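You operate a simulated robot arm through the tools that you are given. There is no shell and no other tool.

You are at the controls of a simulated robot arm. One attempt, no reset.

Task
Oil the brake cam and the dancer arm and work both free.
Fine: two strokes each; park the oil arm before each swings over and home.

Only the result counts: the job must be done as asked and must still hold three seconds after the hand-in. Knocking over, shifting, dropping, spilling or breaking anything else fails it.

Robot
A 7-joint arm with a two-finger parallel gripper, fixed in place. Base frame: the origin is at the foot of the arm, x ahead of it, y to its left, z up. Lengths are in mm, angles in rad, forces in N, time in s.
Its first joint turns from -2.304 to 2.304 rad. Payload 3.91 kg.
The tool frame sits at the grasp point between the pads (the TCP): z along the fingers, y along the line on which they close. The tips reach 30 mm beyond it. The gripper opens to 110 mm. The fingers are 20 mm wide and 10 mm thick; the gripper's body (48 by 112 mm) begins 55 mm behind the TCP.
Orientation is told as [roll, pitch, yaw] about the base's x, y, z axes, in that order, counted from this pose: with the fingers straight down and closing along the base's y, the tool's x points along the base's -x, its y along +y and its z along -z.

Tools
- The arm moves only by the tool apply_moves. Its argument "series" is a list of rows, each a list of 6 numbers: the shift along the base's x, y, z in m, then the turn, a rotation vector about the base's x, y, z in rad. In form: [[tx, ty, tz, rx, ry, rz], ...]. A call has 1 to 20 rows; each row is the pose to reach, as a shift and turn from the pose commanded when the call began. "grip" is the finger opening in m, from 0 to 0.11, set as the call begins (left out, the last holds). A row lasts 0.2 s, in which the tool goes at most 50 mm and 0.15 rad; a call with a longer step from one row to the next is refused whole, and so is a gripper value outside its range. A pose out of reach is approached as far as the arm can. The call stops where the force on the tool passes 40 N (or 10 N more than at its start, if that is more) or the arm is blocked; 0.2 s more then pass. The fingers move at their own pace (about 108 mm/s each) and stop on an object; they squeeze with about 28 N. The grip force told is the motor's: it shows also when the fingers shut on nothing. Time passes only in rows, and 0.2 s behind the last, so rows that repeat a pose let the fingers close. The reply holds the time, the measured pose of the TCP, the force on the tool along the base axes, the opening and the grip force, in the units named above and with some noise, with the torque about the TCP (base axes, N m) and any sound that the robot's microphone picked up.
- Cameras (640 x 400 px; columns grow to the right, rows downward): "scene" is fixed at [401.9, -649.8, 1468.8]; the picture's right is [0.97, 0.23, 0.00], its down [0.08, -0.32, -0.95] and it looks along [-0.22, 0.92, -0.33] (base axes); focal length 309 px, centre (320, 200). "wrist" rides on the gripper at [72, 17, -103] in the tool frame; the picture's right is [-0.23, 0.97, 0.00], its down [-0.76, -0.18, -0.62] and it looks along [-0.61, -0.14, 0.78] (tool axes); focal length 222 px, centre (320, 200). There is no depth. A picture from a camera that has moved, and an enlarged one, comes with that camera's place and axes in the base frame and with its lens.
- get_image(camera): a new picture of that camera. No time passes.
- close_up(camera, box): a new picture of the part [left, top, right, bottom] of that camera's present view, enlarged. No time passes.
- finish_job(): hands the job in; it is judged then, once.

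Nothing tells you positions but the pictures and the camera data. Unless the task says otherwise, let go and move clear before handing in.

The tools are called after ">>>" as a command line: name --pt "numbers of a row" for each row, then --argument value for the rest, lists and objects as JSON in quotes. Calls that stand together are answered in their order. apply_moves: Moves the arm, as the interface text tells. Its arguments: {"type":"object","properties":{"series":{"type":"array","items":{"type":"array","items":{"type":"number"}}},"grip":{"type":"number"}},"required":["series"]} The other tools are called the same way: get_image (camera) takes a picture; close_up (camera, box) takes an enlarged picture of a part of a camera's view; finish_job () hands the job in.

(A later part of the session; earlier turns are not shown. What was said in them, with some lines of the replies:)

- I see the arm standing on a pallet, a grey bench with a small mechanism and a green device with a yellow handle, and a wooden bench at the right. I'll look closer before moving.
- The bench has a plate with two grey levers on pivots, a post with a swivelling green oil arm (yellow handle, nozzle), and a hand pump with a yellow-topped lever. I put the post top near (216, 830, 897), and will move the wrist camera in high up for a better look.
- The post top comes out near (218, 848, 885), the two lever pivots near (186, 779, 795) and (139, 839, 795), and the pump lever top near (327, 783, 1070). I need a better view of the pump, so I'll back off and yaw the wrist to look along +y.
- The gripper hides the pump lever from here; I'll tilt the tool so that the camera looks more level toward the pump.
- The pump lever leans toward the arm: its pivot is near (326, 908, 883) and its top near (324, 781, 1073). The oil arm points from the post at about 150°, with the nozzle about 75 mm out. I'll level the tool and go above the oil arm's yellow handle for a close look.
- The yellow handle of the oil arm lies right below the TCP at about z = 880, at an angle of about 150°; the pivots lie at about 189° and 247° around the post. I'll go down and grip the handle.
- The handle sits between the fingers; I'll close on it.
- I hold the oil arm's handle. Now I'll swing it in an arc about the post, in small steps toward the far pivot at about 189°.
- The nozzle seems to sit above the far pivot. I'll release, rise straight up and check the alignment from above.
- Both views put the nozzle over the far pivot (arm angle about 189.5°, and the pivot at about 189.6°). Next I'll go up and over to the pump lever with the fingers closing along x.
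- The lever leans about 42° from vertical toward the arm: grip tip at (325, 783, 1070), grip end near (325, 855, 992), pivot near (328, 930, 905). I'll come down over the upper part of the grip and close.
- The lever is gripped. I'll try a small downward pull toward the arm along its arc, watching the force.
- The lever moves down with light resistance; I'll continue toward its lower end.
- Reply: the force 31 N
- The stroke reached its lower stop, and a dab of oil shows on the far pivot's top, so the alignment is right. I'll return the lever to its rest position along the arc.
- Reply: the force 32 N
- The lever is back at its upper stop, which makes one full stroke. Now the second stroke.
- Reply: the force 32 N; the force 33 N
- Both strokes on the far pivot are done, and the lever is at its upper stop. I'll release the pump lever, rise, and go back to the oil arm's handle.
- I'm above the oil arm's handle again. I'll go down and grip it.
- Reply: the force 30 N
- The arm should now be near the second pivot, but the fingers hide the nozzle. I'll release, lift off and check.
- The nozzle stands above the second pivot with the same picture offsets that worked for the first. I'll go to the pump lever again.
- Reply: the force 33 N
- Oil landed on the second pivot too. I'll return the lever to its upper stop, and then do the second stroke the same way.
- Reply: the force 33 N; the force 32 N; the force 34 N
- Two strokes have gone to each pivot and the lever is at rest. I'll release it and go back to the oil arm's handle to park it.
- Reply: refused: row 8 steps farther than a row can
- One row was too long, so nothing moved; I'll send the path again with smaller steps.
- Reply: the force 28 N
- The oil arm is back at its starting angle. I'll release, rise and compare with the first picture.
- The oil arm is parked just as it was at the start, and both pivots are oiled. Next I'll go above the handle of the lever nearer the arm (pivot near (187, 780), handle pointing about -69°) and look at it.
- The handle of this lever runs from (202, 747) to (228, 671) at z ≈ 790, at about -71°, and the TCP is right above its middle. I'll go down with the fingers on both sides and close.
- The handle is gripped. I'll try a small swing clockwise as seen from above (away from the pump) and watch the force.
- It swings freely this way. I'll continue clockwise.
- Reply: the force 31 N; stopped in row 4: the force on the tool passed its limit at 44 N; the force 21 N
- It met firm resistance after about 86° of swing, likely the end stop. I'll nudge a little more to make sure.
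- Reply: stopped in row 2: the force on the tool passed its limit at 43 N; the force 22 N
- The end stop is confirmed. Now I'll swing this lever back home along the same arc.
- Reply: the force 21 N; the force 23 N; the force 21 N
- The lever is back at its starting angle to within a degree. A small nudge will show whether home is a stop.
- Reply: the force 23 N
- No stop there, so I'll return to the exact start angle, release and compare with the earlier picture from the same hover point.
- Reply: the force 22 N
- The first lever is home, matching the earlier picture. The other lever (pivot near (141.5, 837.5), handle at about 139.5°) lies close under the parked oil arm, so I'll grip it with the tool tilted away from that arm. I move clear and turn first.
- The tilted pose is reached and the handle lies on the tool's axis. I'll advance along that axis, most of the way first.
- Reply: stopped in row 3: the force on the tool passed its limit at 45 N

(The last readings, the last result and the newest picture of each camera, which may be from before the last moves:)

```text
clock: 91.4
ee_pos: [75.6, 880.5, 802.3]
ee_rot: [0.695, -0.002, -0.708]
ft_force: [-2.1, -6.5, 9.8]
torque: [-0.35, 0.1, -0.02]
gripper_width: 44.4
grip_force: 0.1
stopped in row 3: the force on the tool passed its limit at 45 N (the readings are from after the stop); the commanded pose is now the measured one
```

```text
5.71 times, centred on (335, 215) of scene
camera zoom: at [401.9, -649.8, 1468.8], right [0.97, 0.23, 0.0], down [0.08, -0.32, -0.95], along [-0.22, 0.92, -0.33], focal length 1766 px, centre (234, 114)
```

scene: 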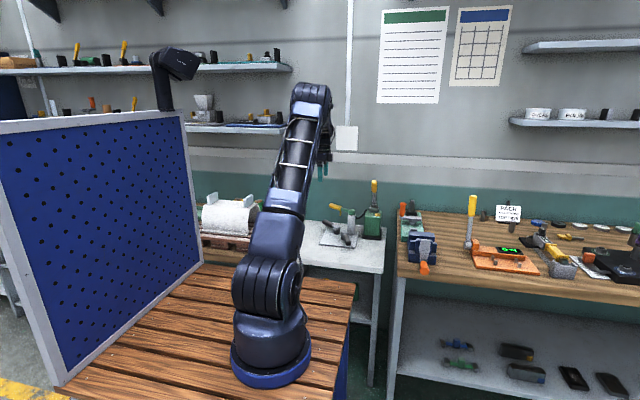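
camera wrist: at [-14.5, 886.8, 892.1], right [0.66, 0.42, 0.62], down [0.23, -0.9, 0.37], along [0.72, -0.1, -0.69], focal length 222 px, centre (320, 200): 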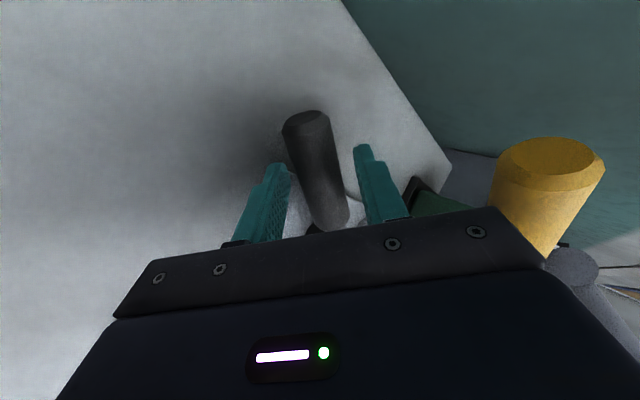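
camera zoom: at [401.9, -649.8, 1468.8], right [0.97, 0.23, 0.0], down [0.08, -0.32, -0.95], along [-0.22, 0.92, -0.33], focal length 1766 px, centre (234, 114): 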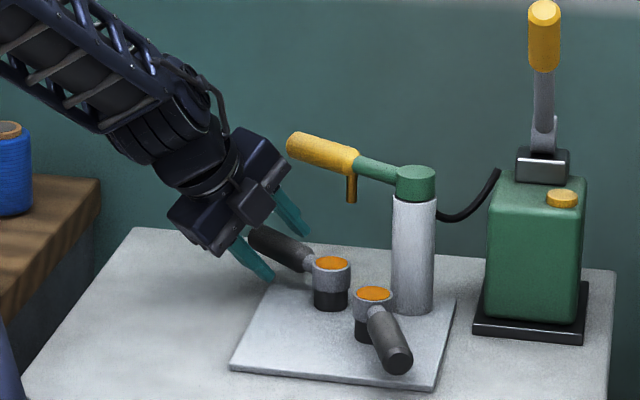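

The lower fingertip touched the bench top. I'll back off 4 mm along the tool axis and close on the handle there.

>>> apply_moves --pt "-0.0017 -0.002 0.0031 0 0 0"

>>> apply_moves --pt "0 0 0 0 0 0" --pt "0 0 0 0 0 0" --pt "0 0 0 0 0 0" --grip 0.0

>>> get_image --camera "wrist"

>>> close_up --camera "scene" --box '[300, 180, 370, 250]'

```text
clock: 91.8
ee_pos: [74.8, 878.1, 804.2]
ee_rot: [0.696, -0.002, -0.706]
ft_force: [0.3, 0.2, 0.3]
torque: [0.01, 0.04, 0.0]
gripper_width: 44.8
grip_force: 0.0
```

```text
clock: 92.6
ee_pos: [74.1, 877.4, 803.5]
ee_rot: [0.697, -0.005, -0.705]
ft_force: [1.8, 2.1, -1.6]
torque: [-0.81, -0.88, 0.24]
gripper_width: 34.4
grip_force: 45.3
```

```text
taken
camera wrist: at [-15.5, 885.2, 894.1], right [0.66, 0.42, 0.62], down [0.23, -0.9, 0.37], along [0.72, -0.1, -0.69], focal length 222 px, centre (320, 200)
```

wrist: 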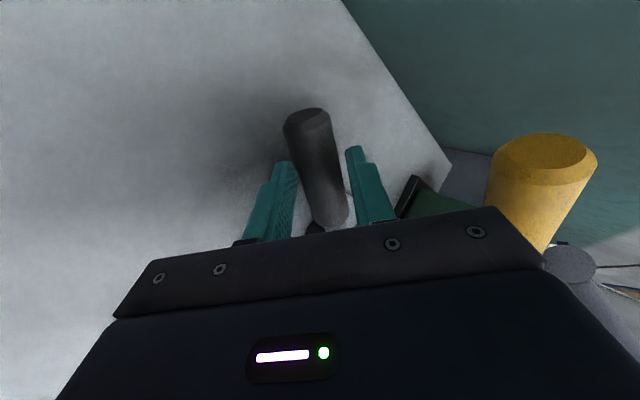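

```text
5.71 times, centred on (335, 215) of scene
camera zoom: at [401.9, -649.8, 1468.8], right [0.97, 0.23, 0.0], down [0.08, -0.32, -0.95], along [-0.22, 0.92, -0.33], focal length 1766 px, centre (234, 114)
```

zoom: 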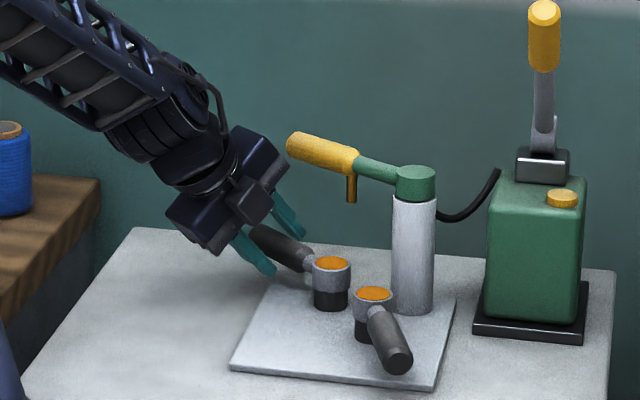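

The fingers stopped at 34 mm, wider than the handle. I'll look closely before doing anything.

>>> close_up --camera "wrist" --box '[220, 90, 420, 240]'

>>> close_up --camera "scene" --box '[320, 200, 350, 235]'

```text
2.67 times, centred on (320, 165) of wrist
camera zoom: at [-15.5, 885.2, 894.1], right [0.66, 0.42, 0.62], down [0.23, -0.9, 0.37], along [0.72, -0.1, -0.69], focal length 592 px, centre (320, 293)
```

zoom: 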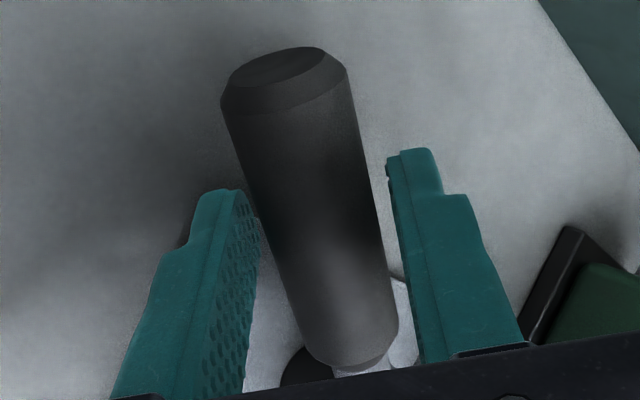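

```text
11.43 times, centred on (335, 218) of scene
camera zoom: at [401.9, -649.8, 1468.8], right [0.97, 0.23, 0.0], down [0.08, -0.32, -0.95], along [-0.22, 0.92, -0.33], focal length 3532 px, centre (149, 0)
```

zoom: 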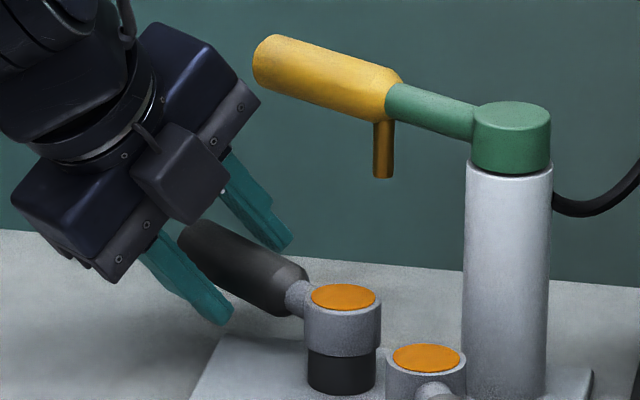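

The handle looks centred with clearance on both sides, so the fingers are holding it across its edges because of the tilt; that grip is good enough. I'll try a small counter-clockwise swing, away from the oil arm.

>>> apply_moves --pt "-0.001 -0.0018 0 0 0 0.026" --pt "-0.002 -0.0036 0 0 0 0.0524" --pt "-0.0038 -0.0073 0 0 0 0.1047" --pt "-0.0054 -0.0111 0 0 0 0.1571"

>>> close_up --camera "scene" --box '[310, 190, 360, 245]'

>>> close_up --camera "wrist" --box '[220, 90, 420, 240]'

```text
clock: 93.6
ee_pos: [69.9, 867.3, 804.4]
ee_rot: [0.695, -0.001, -0.55]
ft_force: [0.6, 7.8, -4.2]
torque: [-0.41, -0.63, 0.59]
gripper_width: 34.5
grip_force: 45.1
```

```text
7.27 times, centred on (335, 218) of scene
camera zoom: at [401.9, -649.8, 1468.8], right [0.97, 0.23, 0.0], down [0.08, -0.32, -0.95], along [-0.22, 0.92, -0.33], focal length 2247 px, centre (211, 73)
```

zoom: 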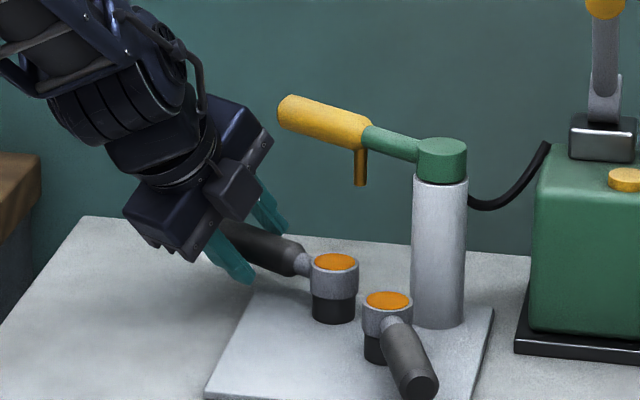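

```text
2.67 times, centred on (320, 165) of wrist
camera zoom: at [-20.9, 859.9, 894.2], right [0.58, 0.52, 0.62], down [0.37, -0.85, 0.37], along [0.72, 0.02, -0.69], focal length 592 px, centre (320, 293)
```

zoom: 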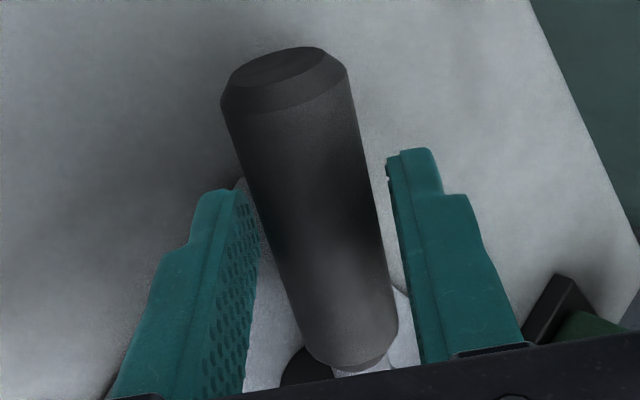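

It moves freely counter-clockwise. I'll continue the swing.

>>> apply_moves --pt "-0.0021 -0.0058 0 0 0 0.0785" --pt "-0.0037 -0.0118 0 0 0 0.157" --pt "-0.0048 -0.0178 0 0 0 0.2356" --pt "-0.0055 -0.0239 0 0 0 0.3142" --pt "-0.0057 -0.0301 0 0 0 0.3927" --pt "-0.0054 -0.0363 0 0 0 0.4712" --pt "-0.0046 -0.0424 0 0 0 0.5498" --pt "-0.0033 -0.0484 0 0 0 0.6283"

>>> close_up --camera "scene" --box '[310, 190, 360, 245]'

>>> get_image --camera "wrist"

```text
clock: 95.4
ee_pos: [65.1, 818.8, 804.0]
ee_rot: [0.697, -0.001, 0.08]
ft_force: [-6.2, 1.8, 1.3]
torque: [0.01, -0.67, 0.19]
gripper_width: 34.7
grip_force: 45.3
```

```text
7.27 times, centred on (335, 218) of scene
camera zoom: at [401.9, -649.8, 1468.8], right [0.97, 0.23, 0.0], down [0.08, -0.32, -0.95], along [-0.22, 0.92, -0.33], focal length 2247 px, centre (211, 73)
```

zoom: 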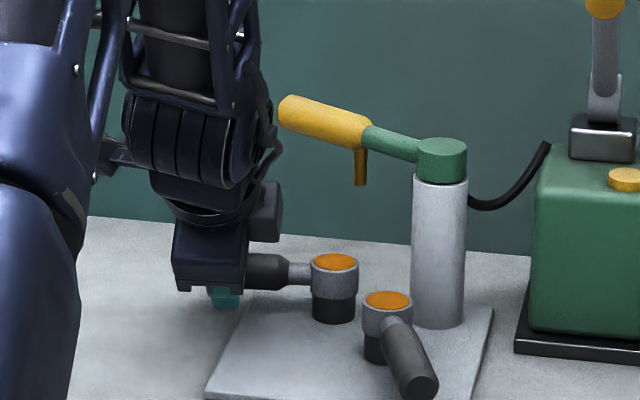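

```text
taken
camera wrist: at [-3.1, 760.0, 894.5], right [0.17, 0.76, 0.62], down [0.8, -0.47, 0.37], along [0.57, 0.44, -0.69], focal length 222 px, centre (320, 200)
```

wrist: 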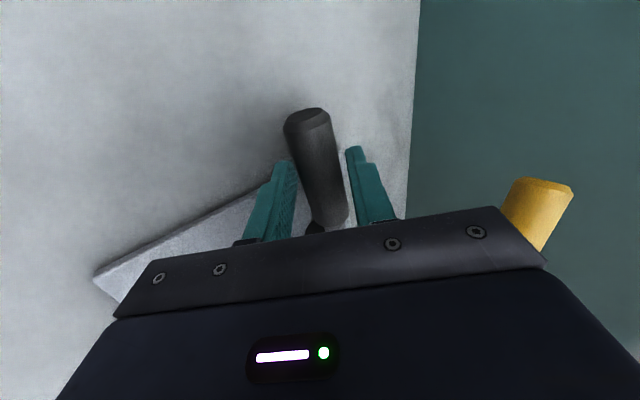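

>>> apply_moves --pt "0.0017 -0.0059 0 0 0 0.0785" --pt "0.0039 -0.0117 0 0 0 0.157" --pt "0.0066 -0.0172 0 0 0 0.2356" --pt "0.0096 -0.0226 0 0 0 0.3142" --pt "0.0131 -0.0277 0 0 0 0.3927" --pt "0.017 -0.0325 0 0 0 0.4712"

>>> close_up --camera "scene" --box '[310, 190, 360, 245]'

>>> get_image --camera "wrist"

```text
clock: 96.8
ee_pos: [82.4, 786.0, 803.9]
ee_rot: [0.696, -0.004, 0.551]
ft_force: [-10.5, 5.7, 7.0]
torque: [0.03, 0.03, 0.84]
gripper_width: 34.6
grip_force: 44.9
```

```text
7.27 times, centred on (335, 218) of scene
camera zoom: at [401.9, -649.8, 1468.8], right [0.97, 0.23, 0.0], down [0.08, -0.32, -0.95], along [-0.22, 0.92, -0.33], focal length 2247 px, centre (211, 73)
```

zoom: 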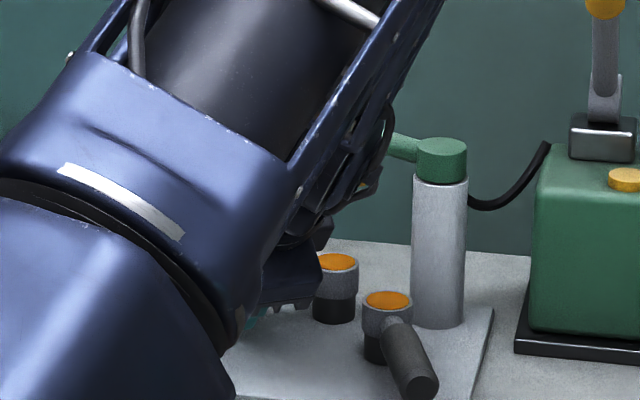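

```text
taken
camera wrist: at [48.0, 702.8, 894.6], right [-0.2, 0.76, 0.62], down [0.93, -0.06, 0.37], along [0.31, 0.65, -0.69], focal length 222 px, centre (320, 200)
```

wrist: 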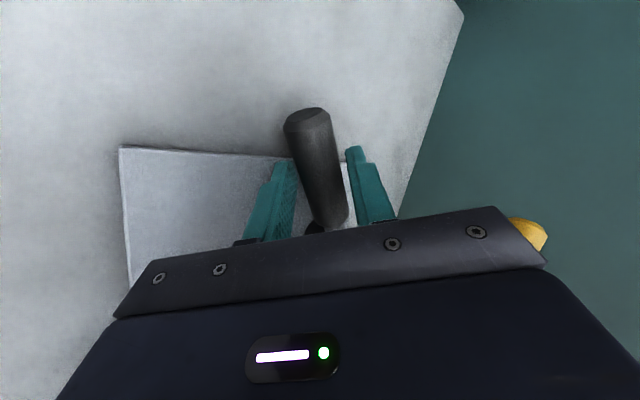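

>>> apply_moves --pt "0.0028 -0.003 0 0 0 0.0524" --pt "0.0057 -0.0059 0 0 0 0.1047" --pt "0.0088 -0.0086 0 0 0 0.1571" --pt "0.012 -0.0112 0 0 0 0.2094" --pt "0.0154 -0.0135 0 0 0 0.2618" --pt "0.0188 -0.0158 0 0 0 0.3142"

>>> get_image --camera "wrist"

>>> close_up --camera "scene" --box '[310, 190, 360, 245]'

```text
clock: 98.3
ee_pos: [99.6, 771.7, 804.6]
ee_rot: [0.701, -0.002, 0.862]
ft_force: [-6.1, 11.4, -5.8]
torque: [0.07, -0.14, -1.44]
gripper_width: 35.1
grip_force: 45.2
stopped in row 6: the force on the tool passed its limit at 41 N (the readings are from after the stop); the commanded pose is now the measured one
```

```text
taken
camera wrist: at [92.3, 681.9, 894.9], right [-0.42, 0.66, 0.63], down [0.9, 0.23, 0.36], along [0.1, 0.72, -0.69], focal length 222 px, centre (320, 200)
```

wrist: 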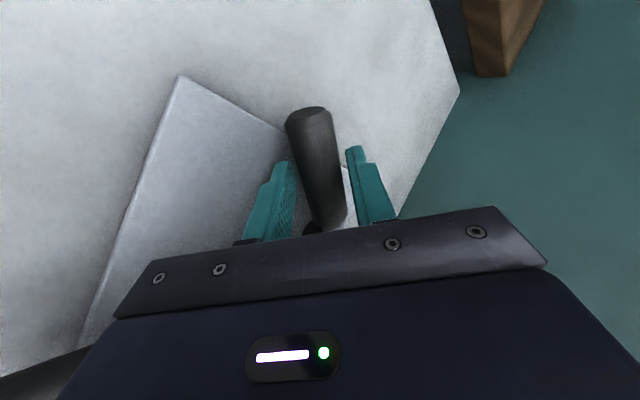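

```text
7.27 times, centred on (335, 218) of scene
camera zoom: at [401.9, -649.8, 1468.8], right [0.97, 0.23, 0.0], down [0.08, -0.32, -0.95], along [-0.22, 0.92, -0.33], focal length 2247 px, centre (211, 73)
```

zoom: 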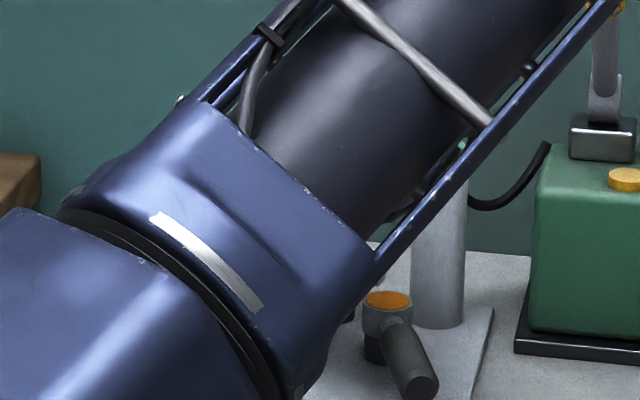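

Firm resistance came after about 87°, which matches the other lever's travel. One small nudge to confirm, then back home.

>>> apply_moves --pt "0.0011 -0.0008 0 0 0 0.0175" --pt "0.0023 -0.0015 0 0 0 0.035"

```text
clock: 98.9
ee_pos: [99.4, 771.7, 807.0]
ee_rot: [0.702, -0.003, 0.897]
ft_force: [-23.7, 31.1, -6.7]
torque: [-0.03, 0.36, -1.19]
gripper_width: 35.6
grip_force: 44.6
```

The far stop is confirmed. Now I'll swing this lever back home along the same arc.

>>> apply_moves --pt "-0.0038 0.0023 0 0 0 -0.04" --pt "-0.0075 0.0046 0 0 0 -0.0801" --pt "-0.0121 0.0084 0 0 0 -0.1602" --pt "-0.0165 0.0126 0 0 0 -0.2403" --pt "-0.0205 0.0171 0 0 0 -0.3204" --pt "-0.0241 0.0218 0 0 0 -0.4005" --pt "-0.0274 0.0269 0 0 0 -0.4806" --pt "-0.0303 0.0321 0 0 0 -0.5607" --pt "-0.0328 0.0376 0 0 0 -0.6408" --pt "-0.0348 0.0433 0 0 0 -0.7209" --pt "-0.0365 0.0491 0 0 0 -0.801"

>>> get_image --camera "wrist"

```text
clock: 101.3
ee_pos: [66.3, 818.5, 806.5]
ee_rot: [0.697, -0.002, 0.094]
ft_force: [3.8, -3.7, 14.4]
torque: [0.05, 0.54, -0.32]
gripper_width: 34.8
grip_force: 45.1
```

```text
taken
camera wrist: at [-2.2, 758.4, 895.4], right [0.15, 0.76, 0.63], down [0.81, -0.46, 0.36], along [0.57, 0.45, -0.69], focal length 222 px, centre (320, 200)
```

wrist: 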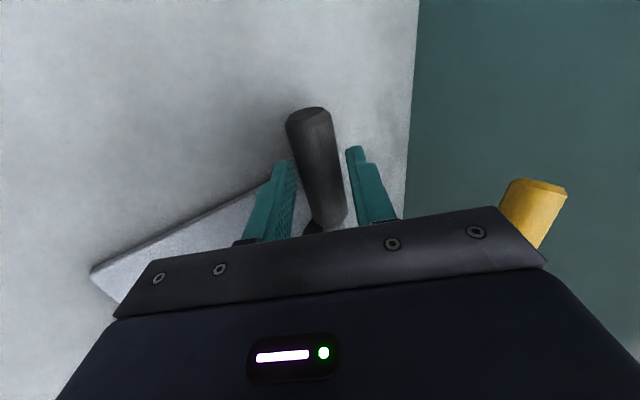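

>>> apply_moves --pt "-0.0011 0.0059 0 0 0 -0.0801" --pt "-0.0018 0.0118 0 0 0 -0.1602" --pt "-0.0021 0.0178 0 0 0 -0.2403" --pt "-0.0019 0.0239 0 0 0 -0.3204" --pt "-0.0012 0.0298 0 0 0 -0.4005" --pt "-0.0001 0.0357 0 0 0 -0.4806" --pt "0.0014 0.0416 0 0 0 -0.5607" --pt "0.0034 0.0472 0 0 0 -0.6408" --pt "0.0059 0.0527 0 0 0 -0.7209"

>>> close_up --camera "scene" --box '[300, 180, 370, 250]'

```text
clock: 103.3
ee_pos: [69.5, 871.8, 806.4]
ee_rot: [0.702, -0.004, -0.623]
ft_force: [-10.4, 19.4, 9.8]
torque: [-0.13, -0.72, 0.96]
gripper_width: 34.6
grip_force: 45.3
```

```text
5.71 times, centred on (335, 215) of scene
camera zoom: at [401.9, -649.8, 1468.8], right [0.97, 0.23, 0.0], down [0.08, -0.32, -0.95], along [-0.22, 0.92, -0.33], focal length 1766 px, centre (234, 114)
```

zoom: 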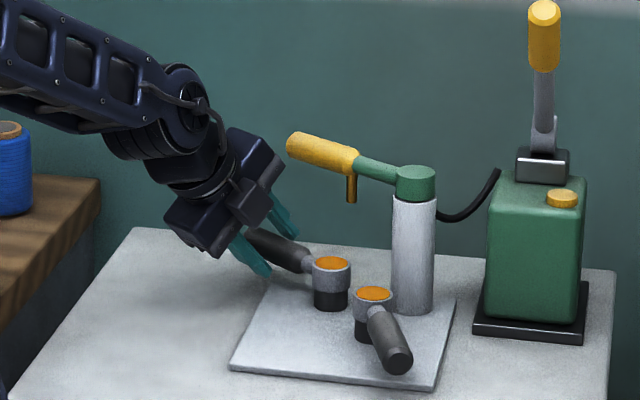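

>>> apply_moves --pt "0.0014 0.0026 0 0 0 -0.04" --pt "0.003 0.0055 0 0 0 -0.0801" --pt "0.003 0.0055 0 0 0 -0.0801"

>>> close_up --camera "scene" --box '[300, 180, 370, 250]'

>>> close_up --camera "wrist" --box '[220, 90, 420, 240]'

```text
clock: 104.1
ee_pos: [73.5, 875.9, 806.4]
ee_rot: [0.698, -0.003, -0.707]
ft_force: [-9.0, 18.1, 5.1]
torque: [-0.21, -0.49, 0.87]
gripper_width: 34.4
grip_force: 45.0
```

```text
5.71 times, centred on (335, 215) of scene
camera zoom: at [401.9, -649.8, 1468.8], right [0.97, 0.23, 0.0], down [0.08, -0.32, -0.95], along [-0.22, 0.92, -0.33], focal length 1766 px, centre (234, 114)
```

zoom: 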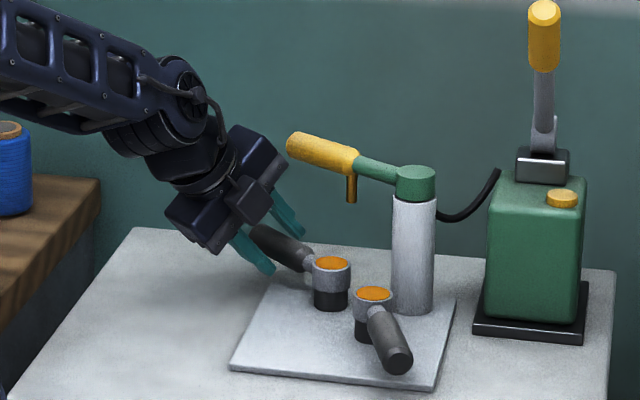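

```text
2.67 times, centred on (320, 165) of wrist
camera zoom: at [-16.3, 883.8, 895.3], right [0.65, 0.42, 0.63], down [0.23, -0.9, 0.36], along [0.72, -0.09, -0.69], focal length 592 px, centre (320, 293)
```

zoom: 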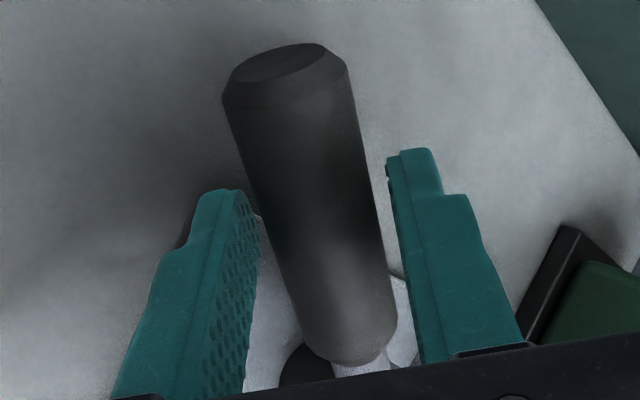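

It's within about a degree of home. I'll add that last degree, release, back out along the tool axis, and compare.

>>> apply_moves --pt "0.0007 0.0012 0 0 0 0" --pt "0.0007 0.0012 0 0 0 0"

>>> apply_moves --pt "0 0 0 0 0 0" --pt "0 0 0 0 0 0" --grip 0.045

>>> apply_moves --pt "-0.005 -0.0059 0.0092 0 0 0" --pt "-0.0125 -0.0147 0.023 0 0 0" --pt "-0.025 -0.0293 0.046 0 0 0" --pt "-0.0375 -0.044 0.069 0 0 0" --pt "-0.0475 -0.0587 0.092 0 0 0"

>>> apply_moves --pt "0.001 -0.0045 0.02 -0.106 0.0906 0" --pt "0.002 -0.009 0.04 -0.212 0.181 0" --pt "0.003 -0.0135 0.06 -0.318 0.272 0" --pt "0.004 -0.018 0.08 -0.424 0.362 0" --pt "0.005 -0.0225 0.104 -0.53 0.453 0"

>>> get_image --camera "wrist"

>>> close_up --camera "wrist" --box '[320, 0, 520, 220]'

>>> close_up --camera "scene" --box '[300, 160, 400, 260]'

```text
clock: 104.7
ee_pos: [74.7, 877.5, 805.2]
ee_rot: [0.696, 0.0, -0.706]
ft_force: [-15.9, -4.9, 14.8]
torque: [-0.5, -0.12, -0.81]
gripper_width: 34.9
grip_force: 45.0
```

```text
clock: 105.3
ee_pos: [74.8, 877.0, 803.8]
ee_rot: [0.7, -0.003, -0.705]
ft_force: [-0.9, -0.5, 1.2]
torque: [-0.02, -0.03, -0.02]
gripper_width: 44.9
grip_force: 0.2
```

```text
clock: 106.5
ee_pos: [27.7, 818.9, 896.9]
ee_rot: [0.698, -0.003, -0.705]
ft_force: [0.8, 0.1, -0.8]
torque: [-0.02, -0.01, 0.0]
gripper_width: 45.1
grip_force: 0.1
```

```text
clock: 107.7
ee_pos: [32.5, 796.0, 1001.5]
ee_rot: [-0.001, 0.001, -0.705]
ft_force: [-1.0, 0.1, 1.1]
torque: [0.0, -0.06, 0.0]
gripper_width: 45.0
grip_force: 0.1
```

```text
taken
camera wrist: at [-12.9, 857.1, 1104.6], right [0.8, 0.6, 0.0], down [0.47, -0.63, 0.62], along [0.37, -0.5, -0.78], focal length 222 px, centre (320, 200)
```

wrist: 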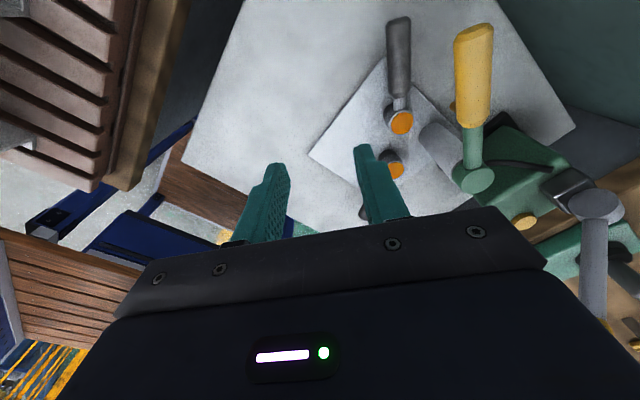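

```text
1.82 times, centred on (420, 110) of wrist
camera zoom: at [-12.9, 857.1, 1104.6], right [0.8, 0.6, 0.0], down [0.47, -0.63, 0.62], along [0.37, -0.5, -0.78], focal length 404 px, centre (138, 364)
```

zoom: 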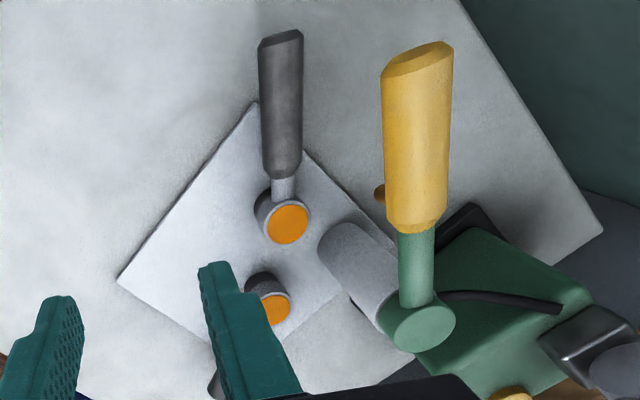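

```text
4.00 times, centred on (350, 210) of scene
camera zoom: at [401.9, -649.8, 1468.8], right [0.97, 0.23, 0.0], down [0.08, -0.32, -0.95], along [-0.22, 0.92, -0.33], focal length 1236 px, centre (200, 160)
```

zoom: 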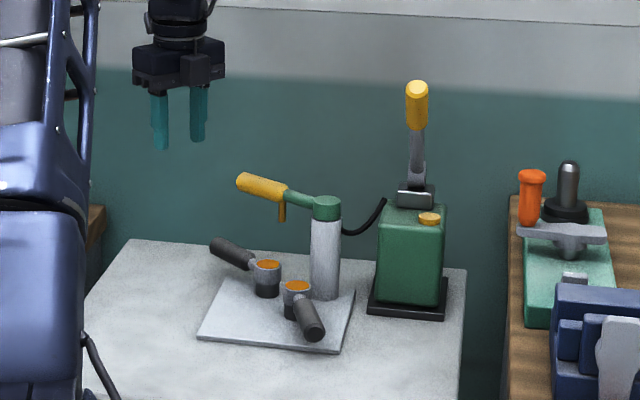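

Both levers are back at their home angles, matching the earlier pictures. The oil arm is parked, the pump lever is at rest, and the gripper is open and clear, so I'm handing in.

>>> finish_job

```text
The job is handed in.
```

I oiled both the brake cam and the dancer arm with two full pump strokes each. Each was then swung over to its far stop and back home. I've handed the job in, but no verdict came back.

- **Which is which:** nothing on the bench labels the two levers, so I can't say which is the cam and which is the dancer arm. Both got the same treatment.
- **Oiling:** the nozzle sat over each pivot for its strokes, and oil was visible on both pivot tops afterwards.
- **Order:** I oiled both pivots first, then parked the oil arm once at its starting angle. It stayed there while both levers swung.
- **Swings:** each lever moved freely for about 86–87° before hitting a firm stop. After the return, both matched the pictures taken before the swing.
- **Fingertip touch:** while reaching for the second lever, a fingertip pressed the bench or the edge of the lever plate and stopped the arm at about 45 N. I backed off 4 mm, and nothing looked shifted.

The pump lever is back at rest, and the gripper is open and clear of everything.
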